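You operate a simulated robot arm through the tools that you are given. There is no shell and no other tool.

You run a simulated robot arm. Do the job below in one go: nothing can be reset, and whatever is moved stays where it is left.

JOB
Fork the 200 g weight on to spot one, then spot five, and set the green slider.
Fine: the weight and the white fork lie on the white board; store each reading once; good if they differ by 0.02 g at most, else adjust; fork the weight back where it stood and lay the fork back; the other weights stay in the corner box. Other keys and knobs, the mouse and the wooden box on the rollers stay as they are.
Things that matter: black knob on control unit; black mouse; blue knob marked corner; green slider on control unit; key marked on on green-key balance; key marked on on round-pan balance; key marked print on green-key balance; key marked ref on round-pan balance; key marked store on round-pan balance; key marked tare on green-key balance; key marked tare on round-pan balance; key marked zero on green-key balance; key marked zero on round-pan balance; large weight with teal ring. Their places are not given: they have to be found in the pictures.

It is judged by the outcome, as a careful person would: the job done as asked, and still so three seconds after it is handed in. It fails if anything else is knocked over, pushed out of place, dropped, spilled or broken.

ROBOT AND FRAMES
A 7-joint arm with a two-finger parallel gripper, fixed in place. Base frame: the origin is on the floor under the middle of its stand, x ahead of it, y to its left, z up. Lengths are in m, angles in rad, forces in N, time in s.
With the tool pointing down near the work surface it reaches from about 0.44 to 0.92 m from the base axis. Its first joint turns from -2.007 to 2.007 rad. Payload 3.91 kg.
The TCP is the grasp point between the finger pads, 0.03 m short of the fingertips. In the tool frame z runs along the fingers and y along their closing line. Largest opening 0.11 m; finger width 0.02, thickness 0.01; the body of the gripper, 0.048 by 0.112 m, starts 0.055 m behind the TCP.
Orientation is that of the tool frame in the base frame, as a unit quaternion [x, y, z, w]. With the fingers straight down and closing along the base's y, the tool's x points along the base's -x, its y along +y and its z along -z.

CONTROLS
- The arm moves only by the tool play_rows. Its argument "rows" is a list that holds one entry, the list of rows, each a list of 7 numbers: the shift along the tool's x, y, z in m, then the turn, a rotation vector about the tool's x, y, z in rad, then the finger opening in m, from 0 to 0.11. In form: [[[dx, dy, dz, ax, ay, az, claw], ...]]. A call has 1 to 20 rows; each row is the pose to reach, as a shift and turn from the pose commanded when the call began, along the tool's axes at that moment. Each row takes 0.2 s and may step no farther than 0.05 m and 0.15 rad from the row before; otherwise, or with a gripper value out of range, the whole call is refused. Where a pose cannot be reached the arm comes as near as it can. A force on the tool above 40 N (or 10 N above the force at the start of the call, whichever is more), or a blocked arm, ends the call early, and 0.2 s more pass. Each finger travels about 0.153 m/s and halts on what it meets, pressing with about 44 N; the grip force reading is that of the motor and also rises with nothing between the fingers. The clock runs only during rows and for 0.2 s after the last one: add rows that repeat a pose to give the fingers time. It gives the time, the measured TCP pose, the force on the tool (base axes), the opening and the grip force at its end, in the units of the frame above (readings bear some noise), with the torque about the TCP (base axes, N m) and any sound that the robot's microphone picked up.
- Cameras (640 x 400 px; columns grow to the right, rows downward): "scene" is fixed at [0.2203, 0.4999, 1.5573]; the picture's right is [-0.64, -0.77, 0.00], its down [-0.62, 0.51, -0.59] and it looks along [0.45, -0.37, -0.81] (base axes); focal length 228 px, centre (320, 200). "wrist" rides on the gripper at [0.072, 0.017, -0.103] in the tool frame; the picture's right is [-0.23, 0.97, 0.00], its down [-0.76, -0.18, -0.62] and it looks along [-0.61, -0.14, 0.78] (tool axes); focal length 222 px, centre (320, 200).
- camera(camera): a new picture of that camera. The clock stands still meanwhile.
- raise_lower(by): slides the trunk up (or, below 0, down) by that many m; the arm rides with it, the base frame stays. It gives what a move gives, with no picture.
- point_at(camera, pixels): for up to 12 pixels [column, row] of the newest picture of that camera ("zoom" is the newest enlarged one), the place [x, y, z] in the base frame of the surface seen there, good to about 0.002 m. The clock stands still meanwhile.
- enlarge(camera, box): a new picture of the part [left, top, right, bottom] of that camera's present view, enlarged. The clock stands still meanwhile.
- finish_job(): hands the job in; it is judged then, once.

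Unless the task says otherwise, let go and move clear before handing in.

The tools are called after "Emit:" as a command line: name --argument value ..., lists and objects as JSON in quotes. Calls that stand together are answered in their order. play_rows: Moves the arm, as the interface text tells. Its arguments: {"type":"object","properties":{"rows":{"type":"array","items":{"type":"array","items":{"type":"array","items":{"type":"number"}}}}},"required":["rows"]} The other tools are called the same way: raise_lower (by) moves the trunk up or down; camera (camera) takes a picture; point_at (camera, pixels) gives the place of the surface under pixels of a picture; enlarge (camera, box) takes an enlarged picture of a part of a camera's view; finish_job () hands the job in.

At the start:

```text
time_s: 0.0
tcp_pos: [0.5107, 0.0689, 1.2093]
tool_rot: [0.0, 1.0, 0.0, 0.0]
wrist_force: [0.1, 0.1, 0.0]
moment: [-0.03, 0.05, 0.0]
opening: 0.1103
grip_force: 0.1
trunk travel left (down, up): [-0.675, 0.315]
```

scene: 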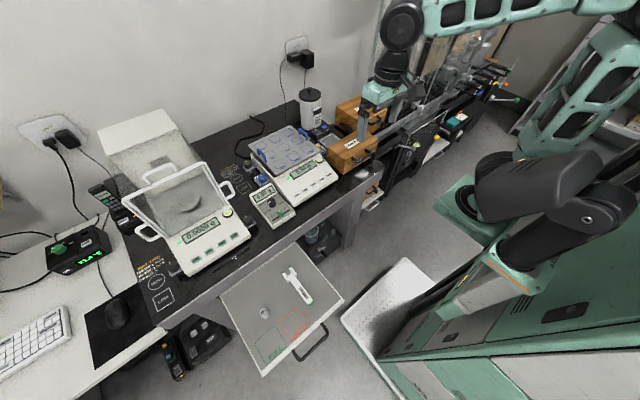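
wrist: 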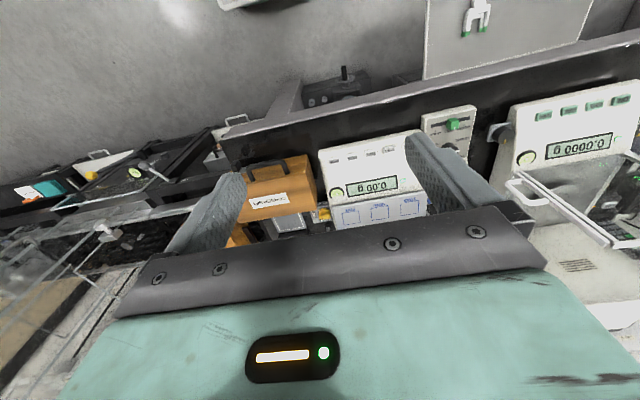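

The scene picture shows a white pull-out board (around px 280,310) with the fork (295,285) and a small weight (264,313), and two balances with a control unit between them (270,205). I will enlarge the important regions before moving.

Emit:
enlarge --camera "scene" --box '[210, 230, 370, 380]'

Emit:
enlarge --camera "scene" --box '[230, 110, 350, 220]'

Emit:
enlarge --camera "scene" --box '[120, 140, 260, 280]'

Emit:
enlarge --camera "wrist" --box '[300, 60, 640, 260]'

```text
2.67 times, centred on (290, 305) of scene
```

zoom: 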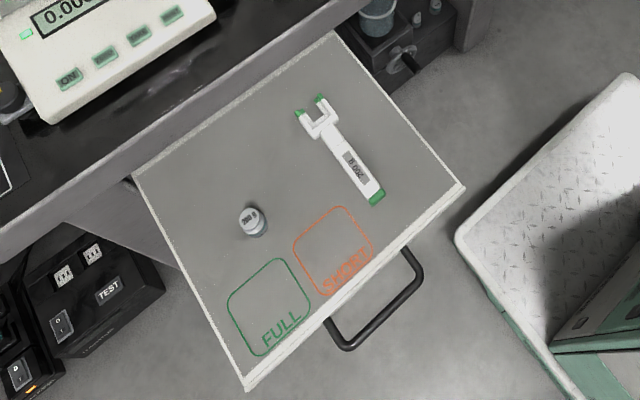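

```text
3.64 times, centred on (290, 165) of scene
```

zoom: 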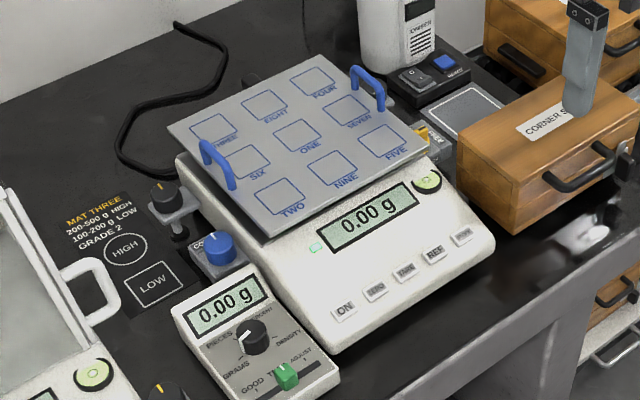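

```text
2.86 times, centred on (190, 210) of scene
```

zoom: 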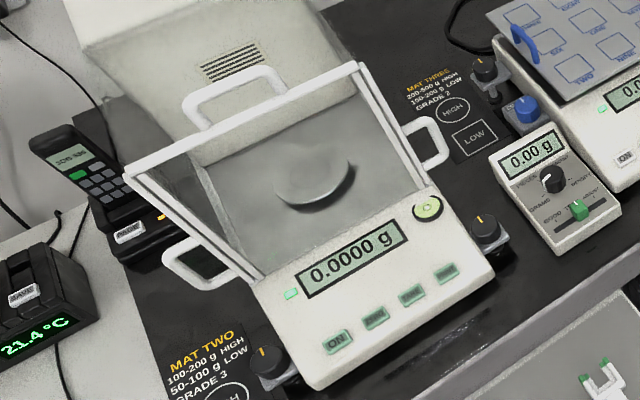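

```text
1.88 times, centred on (470, 160) of wrist
```

zoom: 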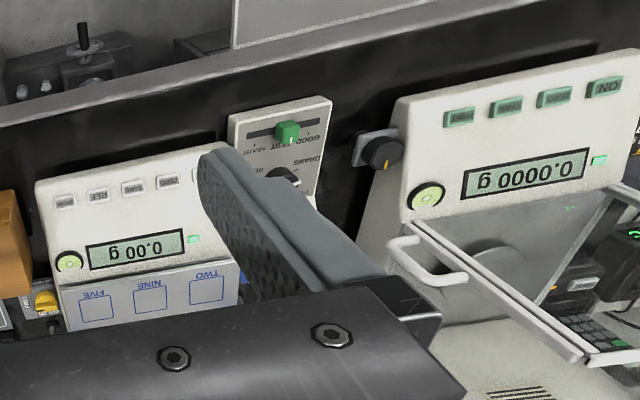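

The enlarged view shows the nine-spot plate (ONE at the middle, FIVE at the right) on the white-key balance, and the control unit with a green slider over GOOD/TEST/ADJUST. I'll enlarge further to read the labels and the fork.

Emit:
enlarge --camera "scene" --box '[245, 175, 305, 230]'

Emit:
enlarge --camera "scene" --box '[275, 260, 325, 315]'

Emit:
enlarge --camera "scene" --box '[245, 120, 345, 210]'

Emit:
enlarge --camera "scene" --box '[250, 295, 280, 325]'

```text
7.27 times, centred on (275, 202) of scene
```

zoom: 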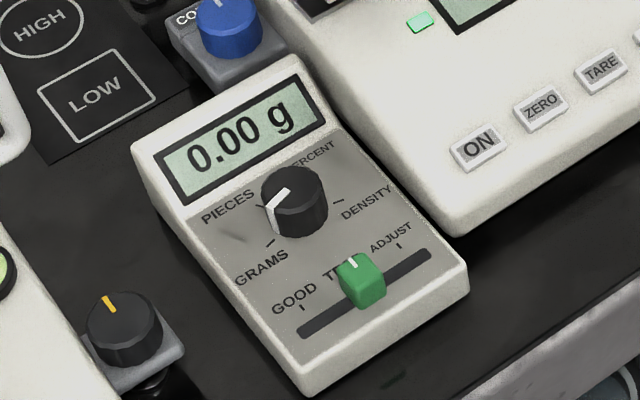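

```text
7.27 times, centred on (300, 288) of scene
```

zoom: 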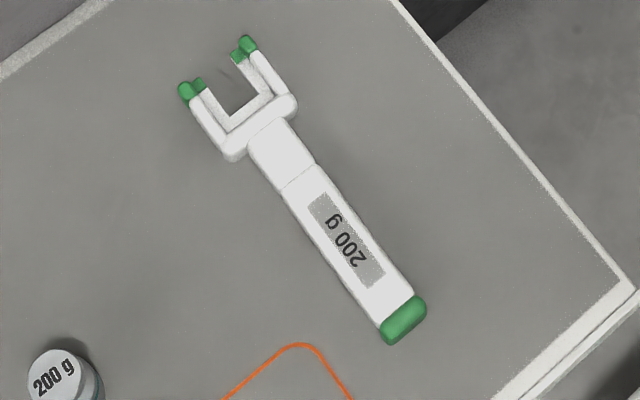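

```text
4.44 times, centred on (295, 165) of scene
```

zoom: 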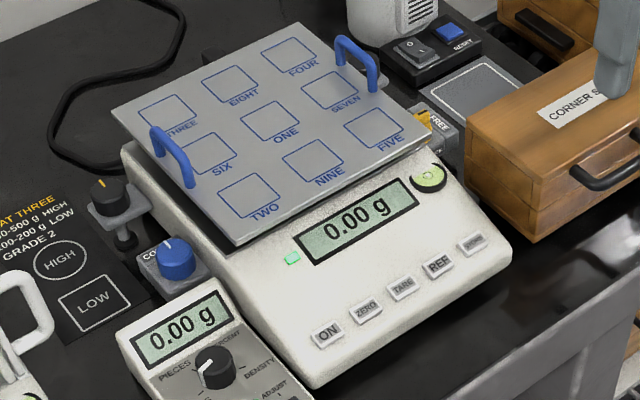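

```text
13.33 times, centred on (265, 310) of scene
```

zoom: 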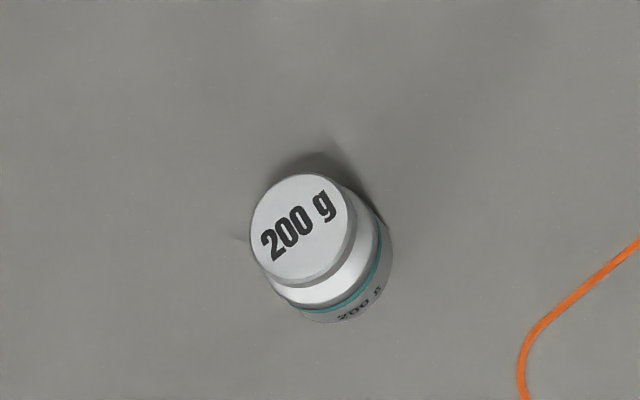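

The fork is U-shaped with its tines away from the handle, the 200 g weight has a head over a narrower neck, and STORE is the rightmost white key. Now I'll measure places, starting with the fork and weight.

Emit:
enlarge --camera "scene" --box '[275, 260, 325, 315]'

Emit:
point_at --camera "zoom" --pixels '[[188, 92], [245, 45], [232, 148], [286, 105], [260, 118], [283, 155], [297, 190], [345, 240], [370, 290], [385, 325], [405, 318], [425, 300]]'

Emit:
point_at --camera "zoom" --pixels '[[50, 370], [55, 385], [95, 385], [100, 200], [450, 200], [240, 95], [300, 250], [330, 220], [365, 265], [385, 265], [340, 300], [400, 330]]'

```text
7.27 times, centred on (300, 288) of scene
```

zoom: 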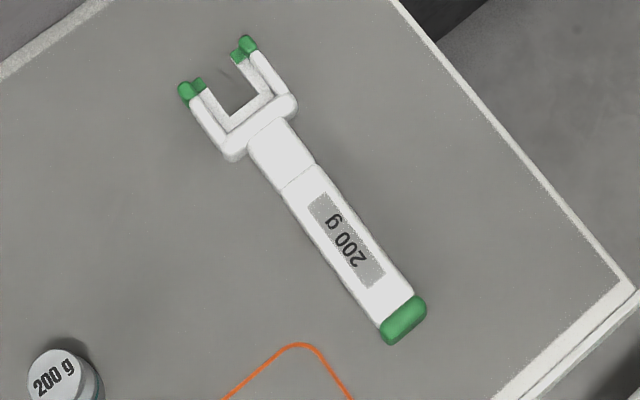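

```text
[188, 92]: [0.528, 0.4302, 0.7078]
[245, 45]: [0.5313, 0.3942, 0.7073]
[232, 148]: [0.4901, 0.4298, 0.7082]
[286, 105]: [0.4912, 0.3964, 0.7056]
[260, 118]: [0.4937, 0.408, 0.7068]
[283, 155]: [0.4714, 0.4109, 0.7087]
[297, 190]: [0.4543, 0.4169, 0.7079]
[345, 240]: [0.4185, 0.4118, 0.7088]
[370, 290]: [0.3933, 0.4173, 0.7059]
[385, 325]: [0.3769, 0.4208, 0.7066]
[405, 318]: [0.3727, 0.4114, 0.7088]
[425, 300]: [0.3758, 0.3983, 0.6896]
```

```text
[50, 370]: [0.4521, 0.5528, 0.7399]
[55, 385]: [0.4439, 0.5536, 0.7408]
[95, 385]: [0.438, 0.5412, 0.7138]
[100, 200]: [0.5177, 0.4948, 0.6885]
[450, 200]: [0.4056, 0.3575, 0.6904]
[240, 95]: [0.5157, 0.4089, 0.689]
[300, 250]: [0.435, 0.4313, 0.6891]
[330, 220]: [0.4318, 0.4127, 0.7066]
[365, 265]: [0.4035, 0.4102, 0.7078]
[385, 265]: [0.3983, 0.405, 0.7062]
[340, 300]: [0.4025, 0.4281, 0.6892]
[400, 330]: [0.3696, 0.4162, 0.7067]
```

The board is at z≈0.689, the fork's top at z≈0.7075 lying along x with tines toward +x, and the weight's top at (0.446, 0.553, 0.740). Next I'll measure the plate, keys and control unit.

Emit:
enlarge --camera "scene" --box '[245, 120, 345, 210]'

Emit:
point_at --camera "zoom" --pixels '[[268, 121], [373, 128], [315, 159], [288, 55], [248, 195], [165, 115], [113, 108], [287, 24], [428, 138], [236, 243], [180, 160], [355, 55]]'

Emit:
point_at --camera "zoom" --pixels '[[472, 244], [438, 265], [403, 288], [366, 310], [327, 334], [340, 240], [428, 177], [500, 250], [310, 375], [422, 120], [445, 130], [555, 110]]'

Emit:
enlarge --camera "scene" --box '[245, 175, 305, 230]'

Emit:
point_at --camera "zoom" --pixels '[[360, 268], [362, 290], [305, 332], [428, 255], [303, 308], [399, 245], [295, 190], [240, 130], [290, 385], [460, 275], [352, 262], [135, 150]]'

```text
4.44 times, centred on (295, 165) of scene
```

zoom: 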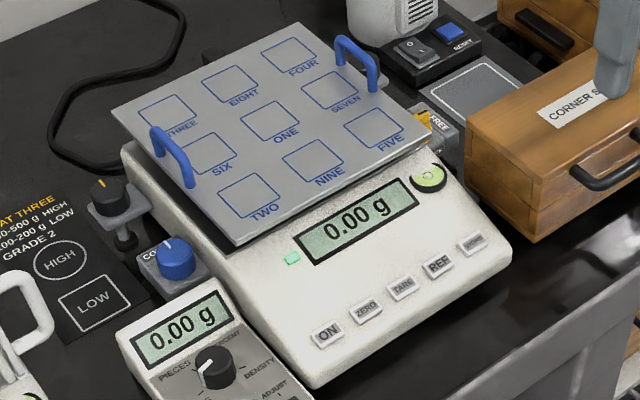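

```text
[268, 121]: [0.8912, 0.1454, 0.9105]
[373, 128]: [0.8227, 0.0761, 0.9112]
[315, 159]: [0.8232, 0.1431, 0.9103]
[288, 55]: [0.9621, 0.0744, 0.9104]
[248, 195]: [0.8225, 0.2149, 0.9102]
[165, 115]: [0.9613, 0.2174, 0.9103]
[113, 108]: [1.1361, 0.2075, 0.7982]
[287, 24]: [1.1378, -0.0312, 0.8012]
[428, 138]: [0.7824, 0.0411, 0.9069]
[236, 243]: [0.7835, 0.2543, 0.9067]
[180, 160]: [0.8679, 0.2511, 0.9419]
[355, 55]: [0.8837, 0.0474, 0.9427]
```

```text
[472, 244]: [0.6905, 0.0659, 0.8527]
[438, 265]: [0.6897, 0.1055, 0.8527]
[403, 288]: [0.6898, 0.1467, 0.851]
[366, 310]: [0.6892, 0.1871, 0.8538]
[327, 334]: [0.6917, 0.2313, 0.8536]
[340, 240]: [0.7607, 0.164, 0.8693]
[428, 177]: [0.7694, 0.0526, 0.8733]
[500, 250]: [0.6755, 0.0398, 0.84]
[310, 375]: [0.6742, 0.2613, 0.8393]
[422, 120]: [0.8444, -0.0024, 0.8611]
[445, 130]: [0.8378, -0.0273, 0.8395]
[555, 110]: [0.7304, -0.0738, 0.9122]
```

```text
7.27 times, centred on (275, 202) of scene
```

zoom: 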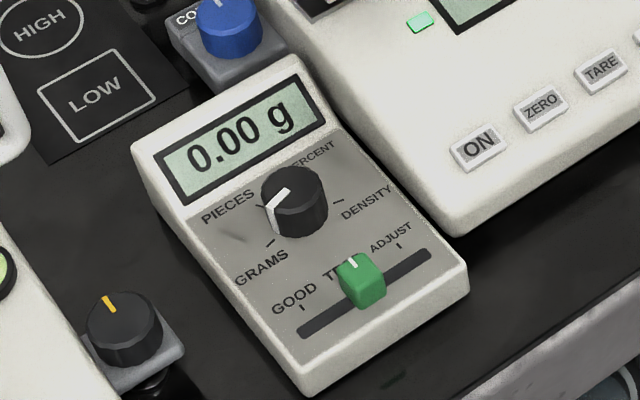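

```text
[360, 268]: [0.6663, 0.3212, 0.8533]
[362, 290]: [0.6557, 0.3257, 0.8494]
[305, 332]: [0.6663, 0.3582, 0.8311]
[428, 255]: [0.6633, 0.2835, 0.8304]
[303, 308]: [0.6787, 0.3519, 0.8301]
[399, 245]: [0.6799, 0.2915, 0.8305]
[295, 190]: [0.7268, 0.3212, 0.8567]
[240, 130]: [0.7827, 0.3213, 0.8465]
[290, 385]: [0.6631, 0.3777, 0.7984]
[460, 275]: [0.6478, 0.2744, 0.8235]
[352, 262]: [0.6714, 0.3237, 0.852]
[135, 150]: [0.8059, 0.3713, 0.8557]
```

Spot ONE is at about (0.891, 0.145, 0.910), FIVE at (0.822, 0.076, 0.911), STORE at (0.690, 0.066, 0.853) and the slider at (0.666, 0.321). I'll move the arm over the board to look at the fork and weight closely with the wrist camera.

Emit:
play_rows --rows '[[[0.016, 0.0273, 0.0167, 0, 0, 0, 0.11], [0.032, 0.0547, 0.0333, 0, 0, 0, 0.11], [0.048, 0.082, 0.05, 0, 0, 0, 0.11], [0.064, 0.1093, 0.0667, 0, 0, 0, 0.11], [0.08, 0.1367, 0.0833, 0, 0, 0, 0.11], [0.096, 0.164, 0.1, 0, 0, 0, 0.11], [0.112, 0.1913, 0.1167, 0, 0, 0, 0.11], [0.128, 0.2187, 0.1333, 0, 0, 0, 0.11], [0.144, 0.246, 0.15, 0, 0, 0, 0.11], [0.16, 0.2733, 0.1667, 0, 0, 0, 0.11], [0.176, 0.3007, 0.1833, 0, 0, 0, 0.11], [0.192, 0.328, 0.2, 0, 0, 0, 0.11], [0.208, 0.3553, 0.2167, 0, 0, 0, 0.11], [0.224, 0.3827, 0.2333, 0, 0, 0, 0.11], [0.24, 0.41, 0.25, 0, 0, 0, 0.11]]]'

Emit:
camera --camera "wrist"

Emit:
camera --camera "scene"

```text
time_s: 3.2
tcp_pos: [0.2835, 0.477, 0.9595]
tool_rot: [0.012, 1.0, 0.001, 0.0]
wrist_force: [0.1, -1.0, 0.8]
moment: [-0.01, -0.03, 0.0]
opening: 0.11
grip_force: 0.0
trunk travel left (down, up): [-0.675, 0.315]
```

```text
taken
```

wrist: 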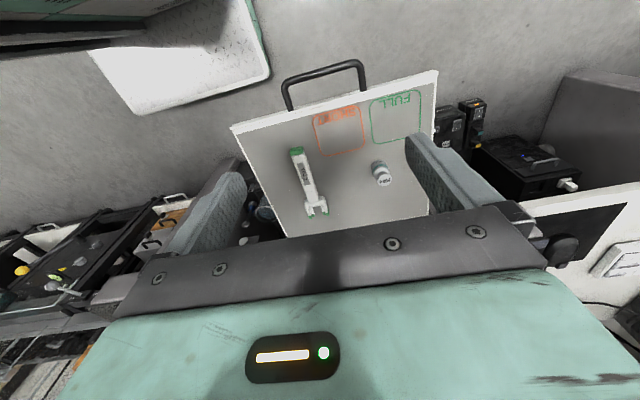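

```text
taken
```

scene: 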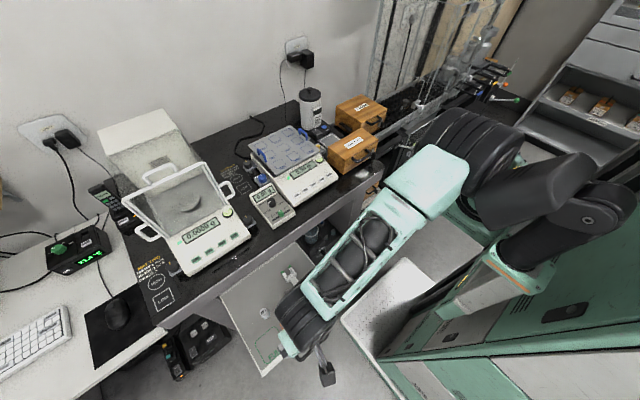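

The wrist view now shows the board with the fork (308,180) and the weight (381,173), seen upside-down relative to the scene. The measured pose lags the commanded one slightly, so I'll settle and enlarge.

Emit:
play_rows --rows '[[[0, 0, 0, 0, 0, 0, 0.11], [0, 0, 0, 0, 0, 0, 0.11]]]'

Emit:
enlarge --camera "wrist" --box '[350, 145, 410, 200]'

Emit:
enlarge --camera "wrist" --box '[275, 140, 345, 230]'

```text
time_s: 3.8
tcp_pos: [0.2826, 0.4771, 0.9579]
tool_rot: [0.01, 1.0, 0.001, 0.0]
wrist_force: [-0.1, 0.8, 0.2]
moment: [-0.03, 0.02, -0.01]
opening: 0.1101
grip_force: 0.1
trunk travel left (down, up): [-0.675, 0.315]
```

```text
7.27 times, centred on (380, 172) of wrist
```

zoom: 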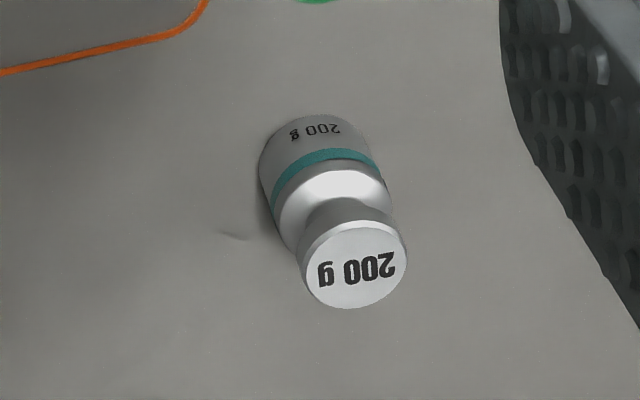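

```text
4.44 times, centred on (310, 185) of wrist
```

zoom: 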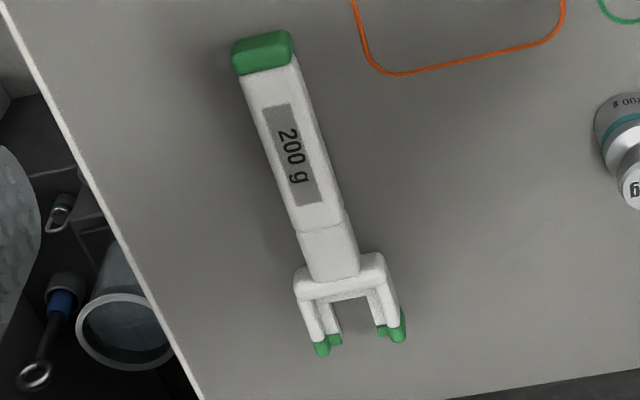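

The weight has a wide head, narrow neck, shoulder and body, and the fork has two tines with green tips. I'll measure several points on the fork (in this zoom) and then on the weight.

Emit:
point_at --camera "zoom" --pixels '[[262, 45], [240, 65], [290, 55], [290, 155], [328, 250], [320, 350], [399, 330], [333, 339], [381, 331], [300, 275], [384, 262], [350, 292]]'

Emit:
enlarge --camera "wrist" --box '[350, 145, 410, 200]'

Emit:
point_at --camera "zoom" --pixels '[[353, 265], [305, 270], [402, 250], [350, 300], [350, 228], [345, 205], [330, 190], [325, 157], [315, 120], [262, 170], [380, 175], [290, 250]]'

```text
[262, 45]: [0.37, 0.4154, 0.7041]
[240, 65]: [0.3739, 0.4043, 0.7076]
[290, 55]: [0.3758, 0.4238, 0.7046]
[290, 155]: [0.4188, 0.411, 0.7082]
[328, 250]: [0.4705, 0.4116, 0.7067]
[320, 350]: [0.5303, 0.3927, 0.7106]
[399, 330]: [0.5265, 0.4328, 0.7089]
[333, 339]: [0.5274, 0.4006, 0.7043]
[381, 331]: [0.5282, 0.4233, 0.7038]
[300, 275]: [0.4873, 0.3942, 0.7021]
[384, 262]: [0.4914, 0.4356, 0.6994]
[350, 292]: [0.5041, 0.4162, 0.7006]
```

```text
7.27 times, centred on (380, 172) of wrist
```

zoom: 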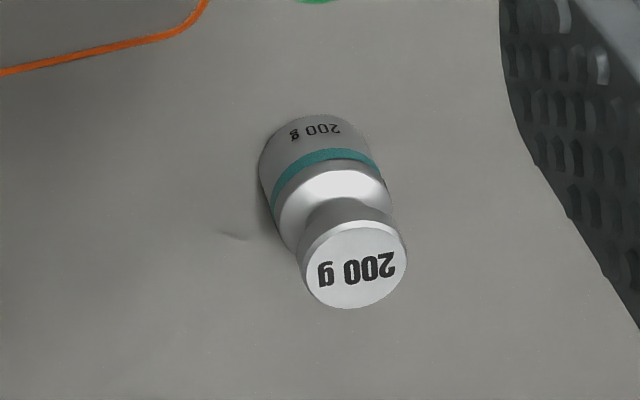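

```text
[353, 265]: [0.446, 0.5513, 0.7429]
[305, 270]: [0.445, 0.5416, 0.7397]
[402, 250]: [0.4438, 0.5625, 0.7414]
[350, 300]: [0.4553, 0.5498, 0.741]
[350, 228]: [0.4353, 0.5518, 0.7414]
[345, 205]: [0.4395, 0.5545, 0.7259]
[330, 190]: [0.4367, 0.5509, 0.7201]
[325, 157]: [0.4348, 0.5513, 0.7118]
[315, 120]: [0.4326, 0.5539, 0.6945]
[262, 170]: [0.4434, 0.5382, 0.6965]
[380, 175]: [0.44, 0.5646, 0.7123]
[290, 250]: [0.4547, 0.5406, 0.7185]
```

The weight stands at about (0.445, 0.552) with head radius ≈10 mm, shoulder at z≈0.72 and top at 0.741. I'll move to about (0.449, 0.427, 0.855) to look closely at the fork head.

Emit:
play_rows --rows '[[[-0.03, -0.009, 0.0, 0, 0, 0, 0.11], [-0.06, -0.018, 0.02, 0, 0, 0, 0.11], [-0.09, -0.026, 0.04, 0, 0, 0, 0.11], [-0.12, -0.035, 0.06, 0, 0, 0, 0.11], [-0.15, -0.044, 0.08, 0, 0, 0, 0.11], [-0.178, -0.052, 0.104, 0, 0, 0, 0.11], [-0.178, -0.052, 0.104, 0, 0, 0, 0.11], [-0.178, -0.052, 0.104, 0, 0, 0, 0.11]]]'

Emit:
camera --camera "wrist"

```text
time_s: 5.6
tcp_pos: [0.449, 0.4262, 0.8546]
tool_rot: [0.0, 1.0, 0.0, 0.0]
wrist_force: [0.7, 0.8, -0.5]
moment: [-0.02, 0.01, 0.01]
opening: 0.1099
grip_force: 0.0
trunk travel left (down, up): [-0.675, 0.315]
```

```text
taken
```

wrist: 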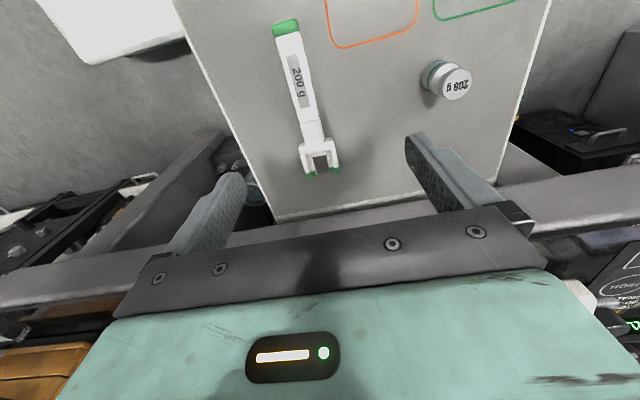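

The pose is accurate here and the fork head is at px (320,158). I'll enlarge the fork head and weight from this nearer view.

Emit:
enlarge --camera "wrist" --box '[290, 130, 354, 180]'

Emit:
point_at --camera "zoom" --pixels '[[320, 80], [130, 180], [300, 200], [480, 150], [180, 400], [250, 350], [300, 300], [420, 290], [160, 300], [470, 270], [210, 320], [330, 180]]'

Emit:
enlarge --camera "wrist" --box '[410, 50, 482, 110]'

```text
8.00 times, centred on (322, 155) of wrist
```

zoom: 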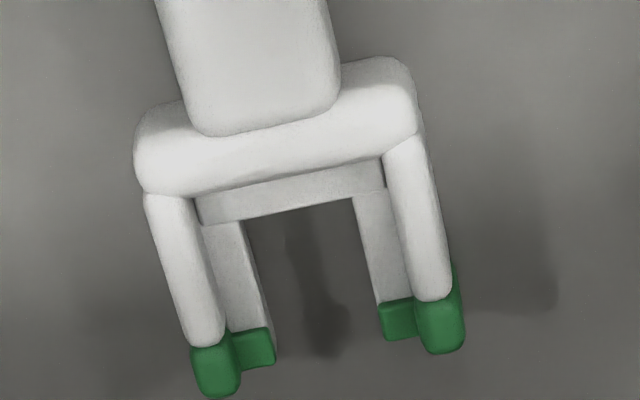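

```text
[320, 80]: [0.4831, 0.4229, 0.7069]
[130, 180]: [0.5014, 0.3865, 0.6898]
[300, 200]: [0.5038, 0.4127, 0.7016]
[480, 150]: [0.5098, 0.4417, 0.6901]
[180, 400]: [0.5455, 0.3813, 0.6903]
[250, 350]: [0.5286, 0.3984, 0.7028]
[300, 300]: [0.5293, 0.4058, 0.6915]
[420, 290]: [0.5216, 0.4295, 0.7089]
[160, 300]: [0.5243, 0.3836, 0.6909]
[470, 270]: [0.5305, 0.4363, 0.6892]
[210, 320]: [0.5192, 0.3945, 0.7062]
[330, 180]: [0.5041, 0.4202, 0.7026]
```

```text
6.67 times, centred on (446, 80) of wrist
```

zoom: 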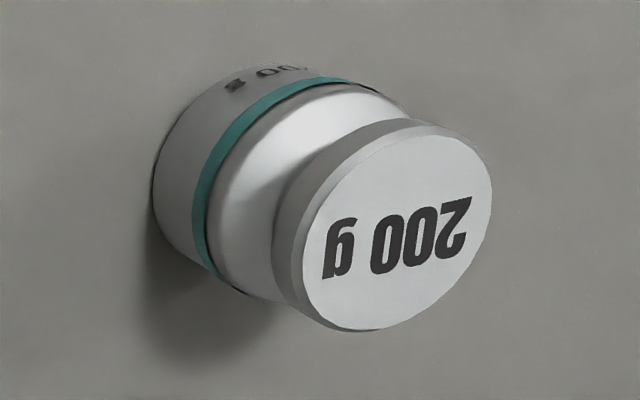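

The fork head has raised outer rails and lower inner ledges (z≈0.7025) that will carry the weight's head. I'll measure ledge edges, crossbar and the weight's neck more exactly.

Emit:
point_at --camera "zoom" --pixels '[[398, 240], [290, 250], [280, 235], [300, 180], [260, 165], [270, 150], [240, 160], [220, 180], [205, 180], [250, 100], [180, 120], [245, 270]]'

Emit:
enlarge --camera "wrist" --box '[290, 130, 354, 180]'

Emit:
point_at --camera "zoom" --pixels '[[225, 230], [243, 225], [265, 325], [362, 200], [378, 300], [385, 165], [300, 170], [300, 205], [215, 210], [375, 180], [220, 280], [400, 240]]'

Emit:
point_at --camera "zoom" --pixels '[[180, 260], [150, 210], [225, 385], [415, 220], [405, 170], [440, 345], [145, 165], [410, 110], [270, 130], [270, 60], [175, 50], [325, 50]]'

```text
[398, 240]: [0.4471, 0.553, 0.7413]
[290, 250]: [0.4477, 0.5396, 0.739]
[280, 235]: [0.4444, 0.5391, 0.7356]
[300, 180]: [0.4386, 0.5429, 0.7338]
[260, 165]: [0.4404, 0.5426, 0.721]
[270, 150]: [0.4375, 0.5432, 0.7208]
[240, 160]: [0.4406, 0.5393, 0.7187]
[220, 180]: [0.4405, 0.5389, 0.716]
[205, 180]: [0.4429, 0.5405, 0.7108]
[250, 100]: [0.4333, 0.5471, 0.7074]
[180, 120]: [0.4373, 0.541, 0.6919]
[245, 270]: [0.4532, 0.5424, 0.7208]
```

```text
8.00 times, centred on (322, 155) of wrist
```

zoom: 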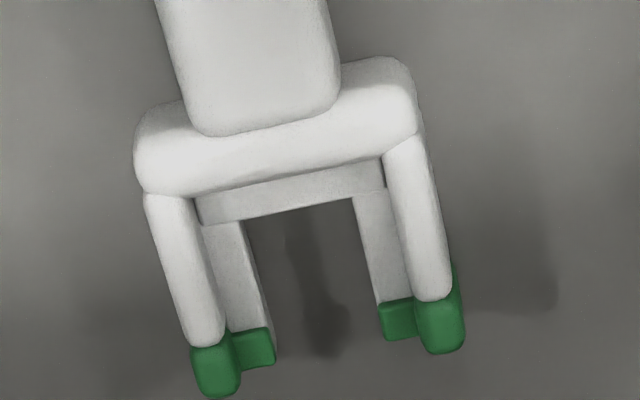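

```text
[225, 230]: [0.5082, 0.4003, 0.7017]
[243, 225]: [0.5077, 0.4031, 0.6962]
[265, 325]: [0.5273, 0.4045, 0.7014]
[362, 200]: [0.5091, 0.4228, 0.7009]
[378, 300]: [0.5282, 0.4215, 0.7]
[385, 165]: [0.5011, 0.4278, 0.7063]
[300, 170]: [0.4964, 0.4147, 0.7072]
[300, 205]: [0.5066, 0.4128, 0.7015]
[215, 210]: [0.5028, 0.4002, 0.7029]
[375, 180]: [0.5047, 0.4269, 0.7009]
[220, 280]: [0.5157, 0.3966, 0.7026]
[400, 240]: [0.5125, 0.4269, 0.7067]
```

```text
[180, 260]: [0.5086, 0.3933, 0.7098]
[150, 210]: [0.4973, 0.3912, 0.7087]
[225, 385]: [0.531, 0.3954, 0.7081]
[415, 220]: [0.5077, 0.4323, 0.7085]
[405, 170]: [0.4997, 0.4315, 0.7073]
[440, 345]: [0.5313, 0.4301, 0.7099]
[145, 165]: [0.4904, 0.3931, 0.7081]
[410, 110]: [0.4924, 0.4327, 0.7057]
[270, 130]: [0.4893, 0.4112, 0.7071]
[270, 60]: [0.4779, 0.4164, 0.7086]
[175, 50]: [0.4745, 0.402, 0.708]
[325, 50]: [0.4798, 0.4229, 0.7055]
```

Ledge gap is about 18 mm centred on y≈0.4127, seat centre around x≈0.516; the neck spans roughly z 0.721–0.733. I'll lower the open fingers astride the handle at (0.435, 0.4127) and check before closing.

Emit:
play_rows --rows '[[[0.0137, -0.0142, 0.02, 0, 0, 0, 0.08], [0.0137, -0.0142, 0.05, 0, 0, 0, 0.05], [0.0137, -0.0142, 0.08, 0, 0, 0, 0.05], [0.0137, -0.0142, 0.1, 0, 0, 0, 0.05], [0.0137, -0.0142, 0.115, 0, 0, 0, 0.05], [0.0137, -0.0142, 0.125, 0, 0, 0, 0.05], [0.0137, -0.0142, 0.1333, 0, 0, 0, 0.05], [0.0137, -0.0142, 0.1333, 0, 0, 0, 0.05], [0.0137, -0.0142, 0.1333, 0, 0, 0, 0.05]]]'

Emit:
camera --camera "wrist"

Emit:
enlarge --camera "scene" --box '[240, 240, 340, 330]'

```text
time_s: 7.6
tcp_pos: [0.4346, 0.4121, 0.721]
tool_rot: [0.0, 1.0, 0.0, 0.0]
wrist_force: [-0.1, -0.6, 0.7]
moment: [-0.04, 0.02, 0.0]
opening: 0.05
grip_force: 0.1
trunk travel left (down, up): [-0.675, 0.315]
```

```text
taken
```

wrist: 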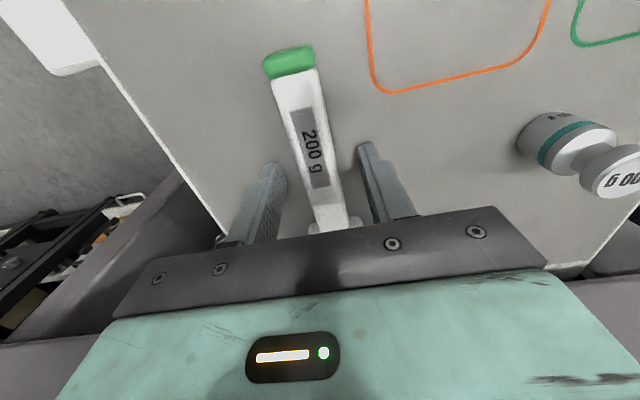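

```text
4.44 times, centred on (290, 285) of scene
```

zoom: 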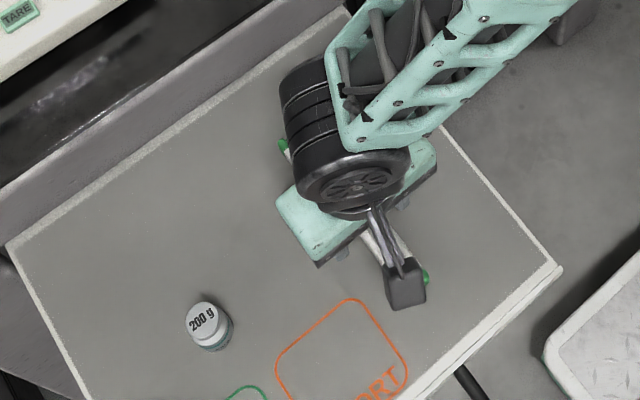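

The fingers (255,210 and 385,190 in wrist) straddle the handle cleanly at z=0.721. I'll slide back 23 mm along the handle so the tines stay farther from the gripper and then close.

Emit:
play_rows --rows '[[[0.01, 0, 0, 0, 0, 0, 0.05], [0.0227, 0, 0, 0, 0, 0, 0.05], [0.0227, 0, 0, 0, 0, 0, 0.05], [0.0227, 0, 0, 0, 0, 0, 0.04], [0.0227, 0, 0, 0, 0, 0, 0.03], [0.0227, 0, 0, 0, 0, 0, 0.02], [0.0227, 0, 0, 0, 0, 0, 0.01], [0.0227, 0, 0, 0, 0, 0, 0.0], [0.0227, 0, 0, 0, 0, 0, 0.0], [0.0227, 0, 0, 0, 0, 0, 0.0]]]'

Emit:
camera --camera "wrist"

```text
time_s: 9.8
tcp_pos: [0.4116, 0.411, 0.7225]
tool_rot: [0.0, 1.0, 0.0, -0.001]
wrist_force: [0.2, 0.0, 0.5]
moment: [0.02, 0.06, 0.04]
opening: 0.0229
grip_force: 44.1
trunk travel left (down, up): [-0.675, 0.315]
```

```text
taken
```

wrist: 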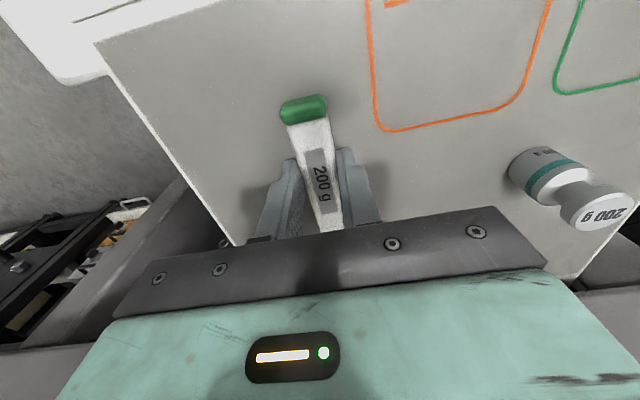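

The handle is held (opening 0.0229, 44 N). The present wrist view shows the weight (575,185) nearly side-on, so I'll enlarge it to measure the neck heights.

Emit:
enlarge --camera "wrist" --box '[496, 135, 640, 245]'

Emit:
point_at --camera "zoom" --pixels '[[100, 110], [200, 130], [270, 120], [290, 200], [300, 170], [330, 180], [345, 240], [355, 250], [370, 255], [320, 215], [265, 235], [250, 240]]'

```text
3.64 times, centred on (568, 190) of wrist
```

zoom: 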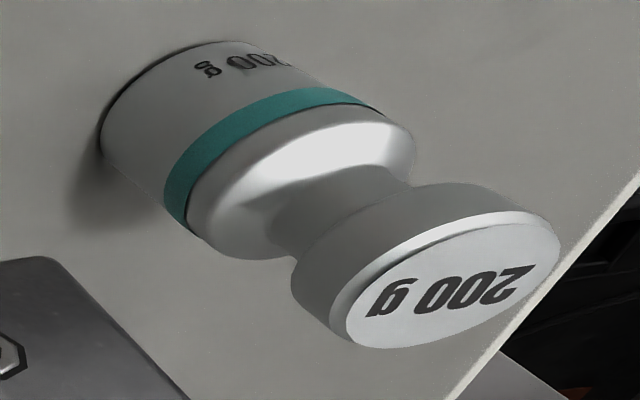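

```text
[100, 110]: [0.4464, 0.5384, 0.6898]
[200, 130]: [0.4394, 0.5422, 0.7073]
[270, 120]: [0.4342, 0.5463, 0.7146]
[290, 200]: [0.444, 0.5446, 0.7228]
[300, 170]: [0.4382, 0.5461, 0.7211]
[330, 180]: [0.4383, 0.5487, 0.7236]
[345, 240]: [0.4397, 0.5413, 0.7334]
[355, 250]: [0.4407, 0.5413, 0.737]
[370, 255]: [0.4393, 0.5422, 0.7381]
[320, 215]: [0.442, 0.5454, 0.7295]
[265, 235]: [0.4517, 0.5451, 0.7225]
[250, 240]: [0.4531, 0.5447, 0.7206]
```

The neck spans about z 0.7235–0.732 with radius ≈7.7 mm, so I need the fork's ledge thickness before inserting. I'll lift the fork straight up first.

Emit:
play_rows --rows '[[[0, 0, -0.005, 0, 0, 0, 0.0], [0, 0, -0.015, 0, 0, 0, 0.0], [0, 0, -0.03, 0, 0, 0, 0.0], [0, 0, -0.05, 0, 0, 0, 0.0], [0, 0, -0.075, 0, 0, 0, 0.0], [0, 0, -0.1, 0, 0, 0, 0.0], [0, 0, -0.125, 0, 0, 0, 0.0], [0, 0, -0.15, 0, 0, 0, 0.0], [0, 0, -0.175, 0, 0, 0, 0.0], [0, 0, -0.2, 0, 0, 0, 0.0], [0, 0, -0.22, 0, 0, 0, 0.0], [0, 0, -0.23, 0, 0, 0, 0.0], [0, 0, -0.23, 0, 0, 0, 0.0]]]'

Emit:
camera --camera "scene"

Emit:
camera --camera "wrist"

```text
time_s: 12.6
tcp_pos: [0.4123, 0.4132, 0.9516]
tool_rot: [0.0, 1.0, 0.0, 0.0]
wrist_force: [-0.8, 0.4, -0.5]
moment: [-0.01, 0.0, 0.04]
opening: 0.0002
grip_force: 37.5
trunk travel left (down, up): [-0.675, 0.315]
```

```text
taken
```

scene: 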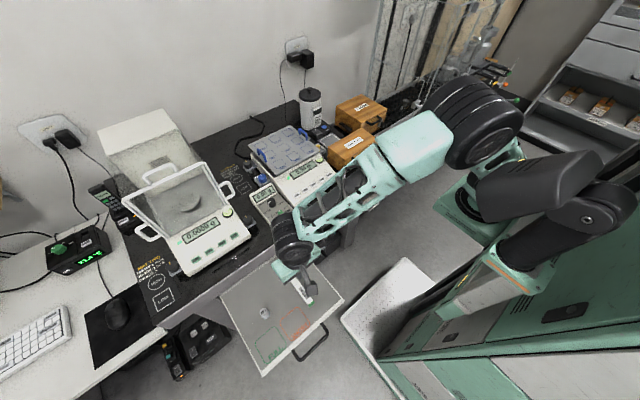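

```text
taken
```

wrist: 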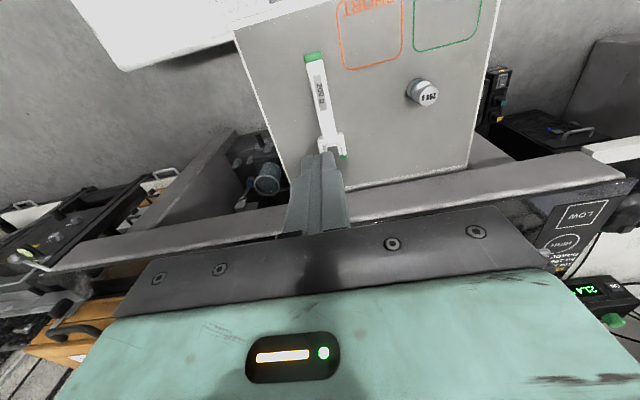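

The fingers closed fully (opening 0.0002): the fork slipped out and is still lying on the board at wrist px (325,110). I'll look at how it lies now and where.

Emit:
enlarge --camera "wrist" --box '[280, 40, 376, 170]'

Emit:
point_at --camera "zoom" --pixels '[[245, 75], [225, 70], [262, 62], [255, 135], [280, 200], [290, 260], [300, 310], [275, 335], [330, 310], [240, 180], [200, 150], [330, 150]]'

Emit:
enlarge --camera "scene" --box '[260, 255, 340, 325]'

```text
3.08 times, centred on (328, 105) of wrist
```

zoom: 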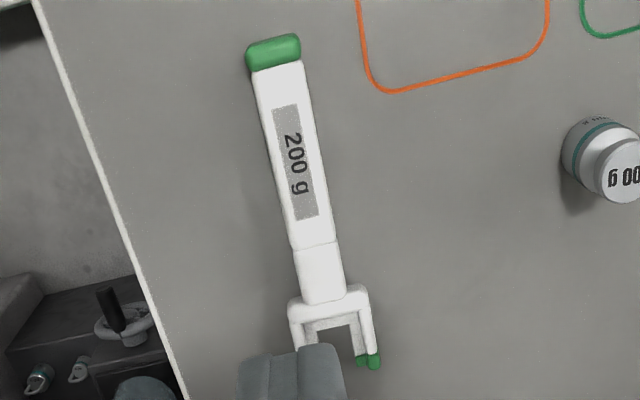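

```text
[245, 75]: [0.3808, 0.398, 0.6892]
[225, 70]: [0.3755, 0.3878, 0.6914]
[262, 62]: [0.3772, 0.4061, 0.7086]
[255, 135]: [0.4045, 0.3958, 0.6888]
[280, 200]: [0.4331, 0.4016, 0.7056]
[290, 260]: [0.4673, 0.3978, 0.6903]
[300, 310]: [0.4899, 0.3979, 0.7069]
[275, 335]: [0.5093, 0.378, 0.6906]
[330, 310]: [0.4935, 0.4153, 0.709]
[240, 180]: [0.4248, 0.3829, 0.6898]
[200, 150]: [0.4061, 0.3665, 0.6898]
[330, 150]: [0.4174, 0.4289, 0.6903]
```

```text
5.71 times, centred on (300, 290) of scene
```

zoom: 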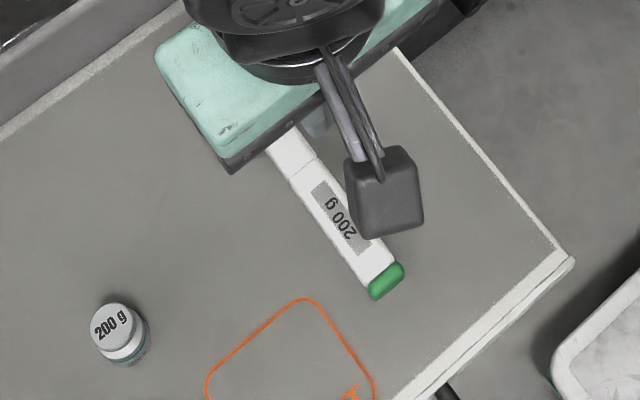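

The fork still lies flat in its original place, so it simply slipped from the fingertips as they rose. I'll open, go back down and seat the fingertips lower, right at the board surface, before closing again.

Emit:
play_rows --rows '[[[0, 0, 0.0, 0, 0, 0, 0.03], [0, 0, 0.03, 0, 0, 0, 0.05], [0, 0, 0.06, 0, 0, 0, 0.05], [0, 0, 0.09, 0, 0, 0, 0.05], [0, 0, 0.12, 0, 0, 0, 0.05], [0, 0, 0.15, 0, 0, 0, 0.05], [0, 0, 0.18, 0, 0, 0, 0.05], [0, 0, 0.2, 0, 0, 0, 0.05], [0, 0, 0.215, 0, 0, 0, 0.05], [0, 0, 0.225, 0, 0, 0, 0.05], [0, 0, 0.23, 0, 0, 0, 0.05], [0, 0, 0.2315, 0, 0, 0, 0.05], [0, 0, 0.232, 0, 0, 0, 0.05], [0, 0, 0.232, 0, 0, 0, 0.05]]]'

Emit:
camera --camera "wrist"

```text
time_s: 15.6
tcp_pos: [0.4141, 0.4115, 0.7197]
tool_rot: [0.0, 1.0, -0.001, 0.0]
wrist_force: [1.1, -0.8, 6.4]
moment: [-0.22, 0.02, 0.1]
opening: 0.0501
grip_force: 0.1
trunk travel left (down, up): [-0.675, 0.315]
```

```text
taken
```

wrist: 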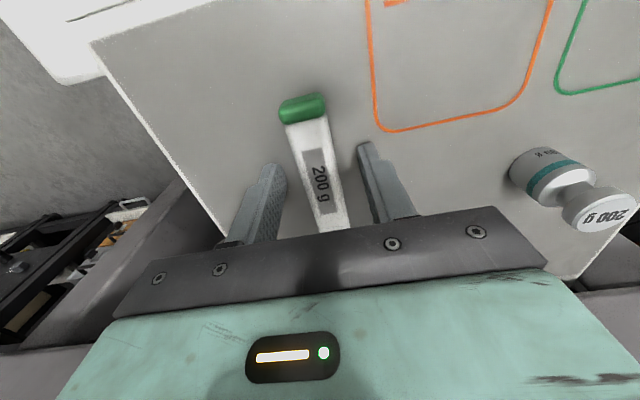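

The fingertips just touch the board (6.4 N) at TCP z≈0.7197. I'll ease up half a millimetre, close, wait, and then raise only 4 mm to test the hold.

Emit:
play_rows --rows '[[[0, 0, -0.0006, 0, 0, 0, 0.05], [0, 0, -0.0006, 0, 0, 0, 0.035], [0, 0, -0.0006, 0, 0, 0, 0.02], [0, 0, -0.0006, 0, 0, 0, 0.0], [0, 0, -0.0006, 0, 0, 0, 0.0], [0, 0, -0.0006, 0, 0, 0, 0.0], [0, 0, -0.0006, 0, 0, 0, 0.0]]]'

Emit:
enlarge --camera "wrist" --box '[230, 80, 420, 240]'

```text
time_s: 17.2
tcp_pos: [0.4124, 0.4127, 0.7191]
tool_rot: [0.0, 1.0, 0.0, -0.001]
wrist_force: [-0.7, 0.7, 0.0]
moment: [0.04, 0.04, 0.02]
opening: 0.023
grip_force: 44.0
trunk travel left (down, up): [-0.675, 0.315]
```

```text
2.50 times, centred on (325, 160) of wrist
```

zoom: 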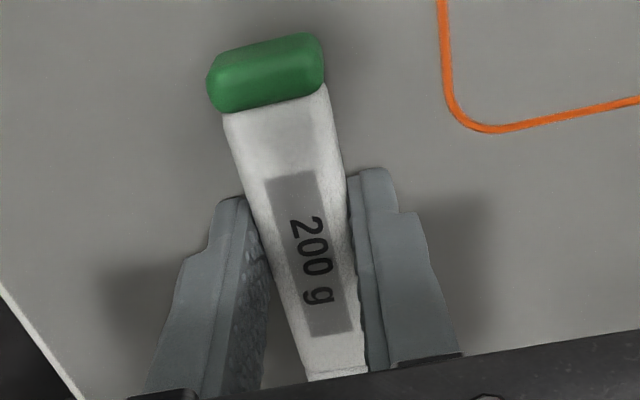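

Now it's gripped with the pads against the handle flanks (opening 0.023). I'll raise 4 mm slowly and check the opening.

Emit:
play_rows --rows '[[[0, 0, -0.001, 0, 0, 0, 0.0], [0, 0, -0.002, 0, 0, 0, 0.0], [0, 0, -0.003, 0, 0, 0, 0.0], [0, 0, -0.004, 0, 0, 0, 0.0], [0, 0, -0.004, 0, 0, 0, 0.0]]]'

Emit:
enlarge --camera "wrist" --box '[230, 80, 420, 240]'

Emit:
point_at --camera "zoom" --pixels '[[280, 140], [300, 160], [310, 210], [320, 290], [330, 355], [285, 60], [260, 90], [320, 340], [240, 130], [330, 120], [290, 180], [300, 120]]'

```text
time_s: 18.4
tcp_pos: [0.4126, 0.4127, 0.7248]
tool_rot: [0.0, 1.0, 0.0, 0.0]
wrist_force: [-0.1, -0.5, -1.1]
moment: [-0.02, 0.01, -0.04]
opening: 0.0229
grip_force: 43.9
trunk travel left (down, up): [-0.675, 0.315]
```

```text
2.50 times, centred on (325, 160) of wrist
```

zoom: 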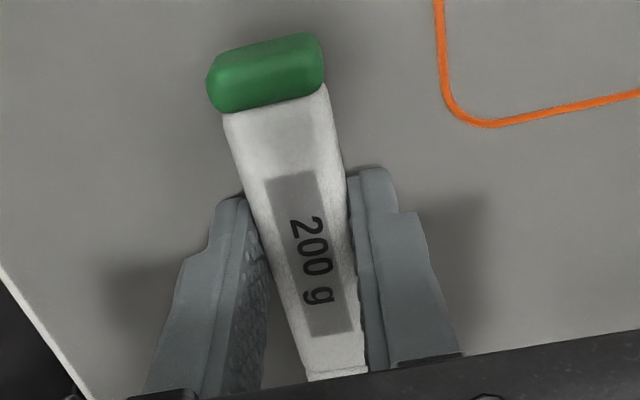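

```text
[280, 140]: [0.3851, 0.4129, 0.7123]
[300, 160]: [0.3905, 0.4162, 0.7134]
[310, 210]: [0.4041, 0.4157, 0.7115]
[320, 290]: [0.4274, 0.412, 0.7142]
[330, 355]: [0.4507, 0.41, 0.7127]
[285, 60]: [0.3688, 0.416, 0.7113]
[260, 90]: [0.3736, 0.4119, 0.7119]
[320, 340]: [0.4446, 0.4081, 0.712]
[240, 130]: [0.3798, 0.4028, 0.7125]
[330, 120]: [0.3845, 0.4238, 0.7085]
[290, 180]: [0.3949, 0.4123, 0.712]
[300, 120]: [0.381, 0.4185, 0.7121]
```

The fork rose with the fingers: its top is now at z≈0.712 with TCP 0.7246. I'll lift it slowly another 45 mm, hold there, and check for creep.

Emit:
play_rows --rows '[[[0, 0, -0.003, 0, 0, 0, 0.0], [0, 0, -0.006, 0, 0, 0, 0.0], [0, 0, -0.01, 0, 0, 0, 0.0], [0, 0, -0.015, 0, 0, 0, 0.0], [0, 0, -0.02, 0, 0, 0, 0.0], [0, 0, -0.025, 0, 0, 0, 0.0], [0, 0, -0.03, 0, 0, 0, 0.0], [0, 0, -0.035, 0, 0, 0, 0.0], [0, 0, -0.04, 0, 0, 0, 0.0], [0, 0, -0.045, 0, 0, 0, 0.0], [0, 0, -0.045, 0, 0, 0, 0.0], [0, 0, -0.045, 0, 0, 0, 0.0], [0, 0, -0.045, 0, 0, 0, 0.0]]]'

Emit:
enlarge --camera "wrist" --box '[230, 80, 420, 240]'

Emit:
point_at --camera "zoom" --pixels '[[280, 140], [300, 160], [310, 210], [320, 290], [330, 355], [285, 60], [260, 90], [320, 340], [240, 130], [330, 120], [290, 180], [300, 120]]'

Emit:
enlarge --camera "scene" --box '[260, 245, 340, 315]'

```text
time_s: 21.2
tcp_pos: [0.4132, 0.4123, 0.7691]
tool_rot: [0.0, 1.0, 0.001, 0.0]
wrist_force: [-0.2, -0.6, -0.7]
moment: [0.04, 0.07, 0.0]
opening: 0.023
grip_force: 44.4
trunk travel left (down, up): [-0.675, 0.315]
```

```text
2.50 times, centred on (325, 160) of wrist
```

zoom: 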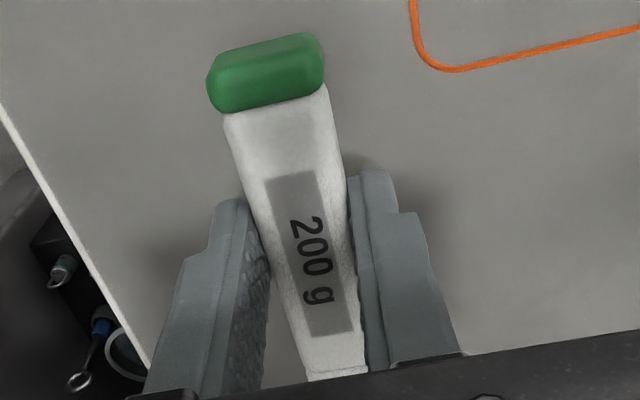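

```text
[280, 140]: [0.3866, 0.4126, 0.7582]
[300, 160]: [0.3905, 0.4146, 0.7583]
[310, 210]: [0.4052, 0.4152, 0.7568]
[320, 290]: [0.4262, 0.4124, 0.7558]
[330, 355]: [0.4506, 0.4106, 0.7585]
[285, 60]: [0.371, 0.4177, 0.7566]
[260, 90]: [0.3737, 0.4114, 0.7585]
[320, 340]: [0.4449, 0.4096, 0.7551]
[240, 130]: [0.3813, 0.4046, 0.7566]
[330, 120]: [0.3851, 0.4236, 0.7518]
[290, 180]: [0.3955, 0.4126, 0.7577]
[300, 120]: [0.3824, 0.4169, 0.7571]
```

```text
5.71 times, centred on (300, 280) of scene
```

zoom: 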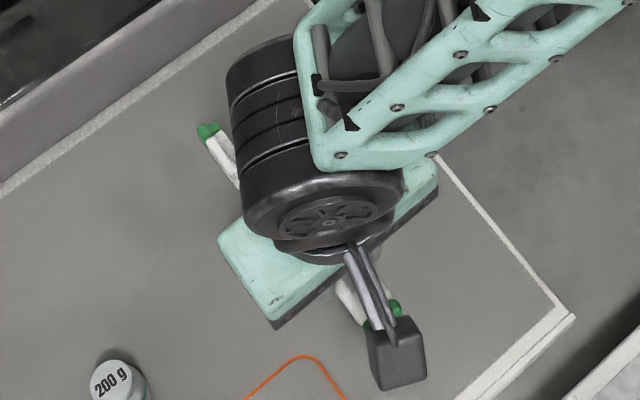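

The fork is held steadily (wrist view unchanged, handle level at z≈0.757). To see the ledge thickness from the side I'll carry it slowly to about (0.45, 0, 0.97), where the scene camera looks at it from its left at ~45°.

Emit:
play_rows --rows '[[[0, 0, -0.01, 0, 0, 0, 0.0], [0, 0, -0.03, 0, 0, 0, 0.0], [0, 0, -0.055, 0, 0, 0, 0.0], [0, 0, -0.08, 0, 0, 0, 0.0], [0, 0, -0.105, 0, 0, 0, 0.0], [0, 0, -0.13, 0, 0, 0, 0.0], [0, 0, -0.15, 0, 0, 0, 0.0], [0, -0.01, -0.16, 0, 0, 0, 0.0], [0, -0.03, -0.165, 0, 0, 0, 0.0], [0, -0.055, -0.165, 0, 0, 0, 0.0], [0, -0.08, -0.165, 0, 0, 0, 0.0], [0, -0.105, -0.165, 0, 0, 0, 0.0], [0, -0.13, -0.165, 0, 0, 0, 0.0], [0, -0.145, -0.165, 0, 0, 0, 0.0], [0, -0.15, -0.165, 0, 0, 0, 0.0]]]'

Emit:
enlarge --camera "wrist" --box '[230, 80, 420, 240]'

Emit:
camera --camera "scene"

```text
time_s: 24.4
tcp_pos: [0.411, 0.2625, 0.9338]
tool_rot: [0.0, 1.0, 0.0, 0.0]
wrist_force: [-0.3, 0.5, -0.9]
moment: [0.0, 0.0, 0.01]
opening: 0.0231
grip_force: 43.8
trunk travel left (down, up): [-0.675, 0.315]
```

```text
2.50 times, centred on (325, 160) of wrist
```

zoom: 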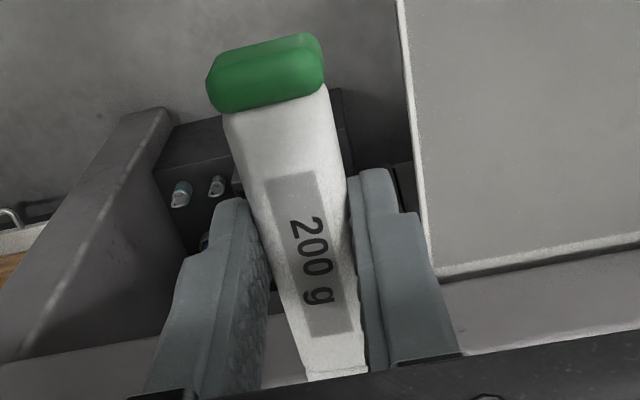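

```text
taken
```

scene: 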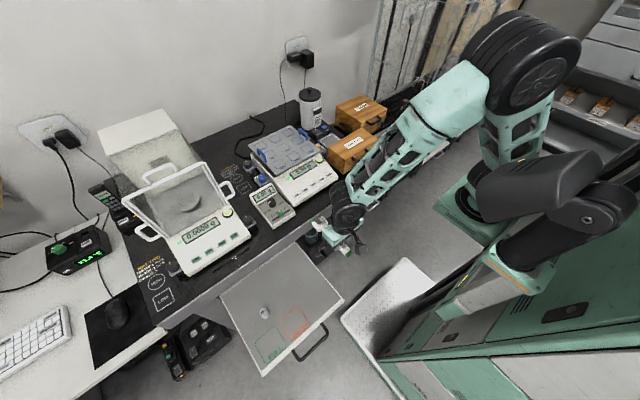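

The fork is still steady in the grip (identical wrist view) and at y≈0.26. I'll continue to y≈0 for the side view.

Emit:
play_rows --rows '[[[0, -0.01, 0, 0, 0, 0, 0.0], [0, -0.03, 0, 0, 0, 0, 0.0], [0, -0.055, -0.005, 0, 0, 0, 0.0], [0, -0.08, -0.01, 0, 0, 0, 0.0], [0, -0.11, -0.02, 0, 0, 0, 0.0], [-0.005, -0.14, -0.03, 0, 0, 0, 0.0], [-0.01, -0.17, -0.04, 0, 0, 0, 0.0], [-0.015, -0.2, -0.04, 0, 0, 0, 0.0], [-0.02, -0.22, -0.04, 0, 0, 0, 0.0], [-0.02, -0.23, -0.04, 0, 0, 0, 0.0], [-0.02, -0.23, -0.04, 0, 0, 0, 0.0]]]'

Emit:
camera --camera "scene"

```text
time_s: 26.8
tcp_pos: [0.4389, 0.0372, 0.9758]
tool_rot: [0.0, 1.0, 0.0, 0.0]
wrist_force: [0.5, 0.5, -0.5]
moment: [0.05, 0.03, 0.0]
opening: 0.0228
grip_force: 44.2
out of reach, approached as far as the arm can: row 10, 11
trunk travel left (down, up): [-0.675, 0.315]
```

```text
taken
```

scene: 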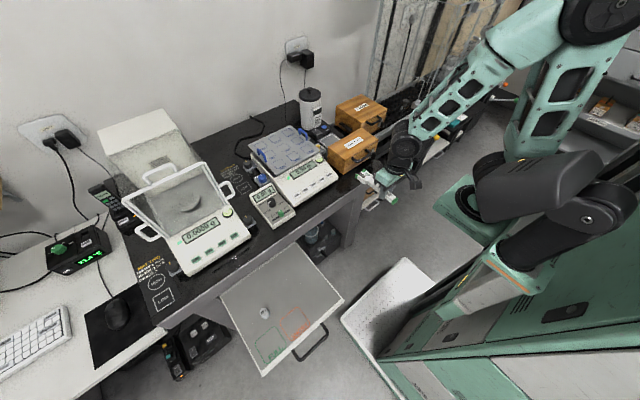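

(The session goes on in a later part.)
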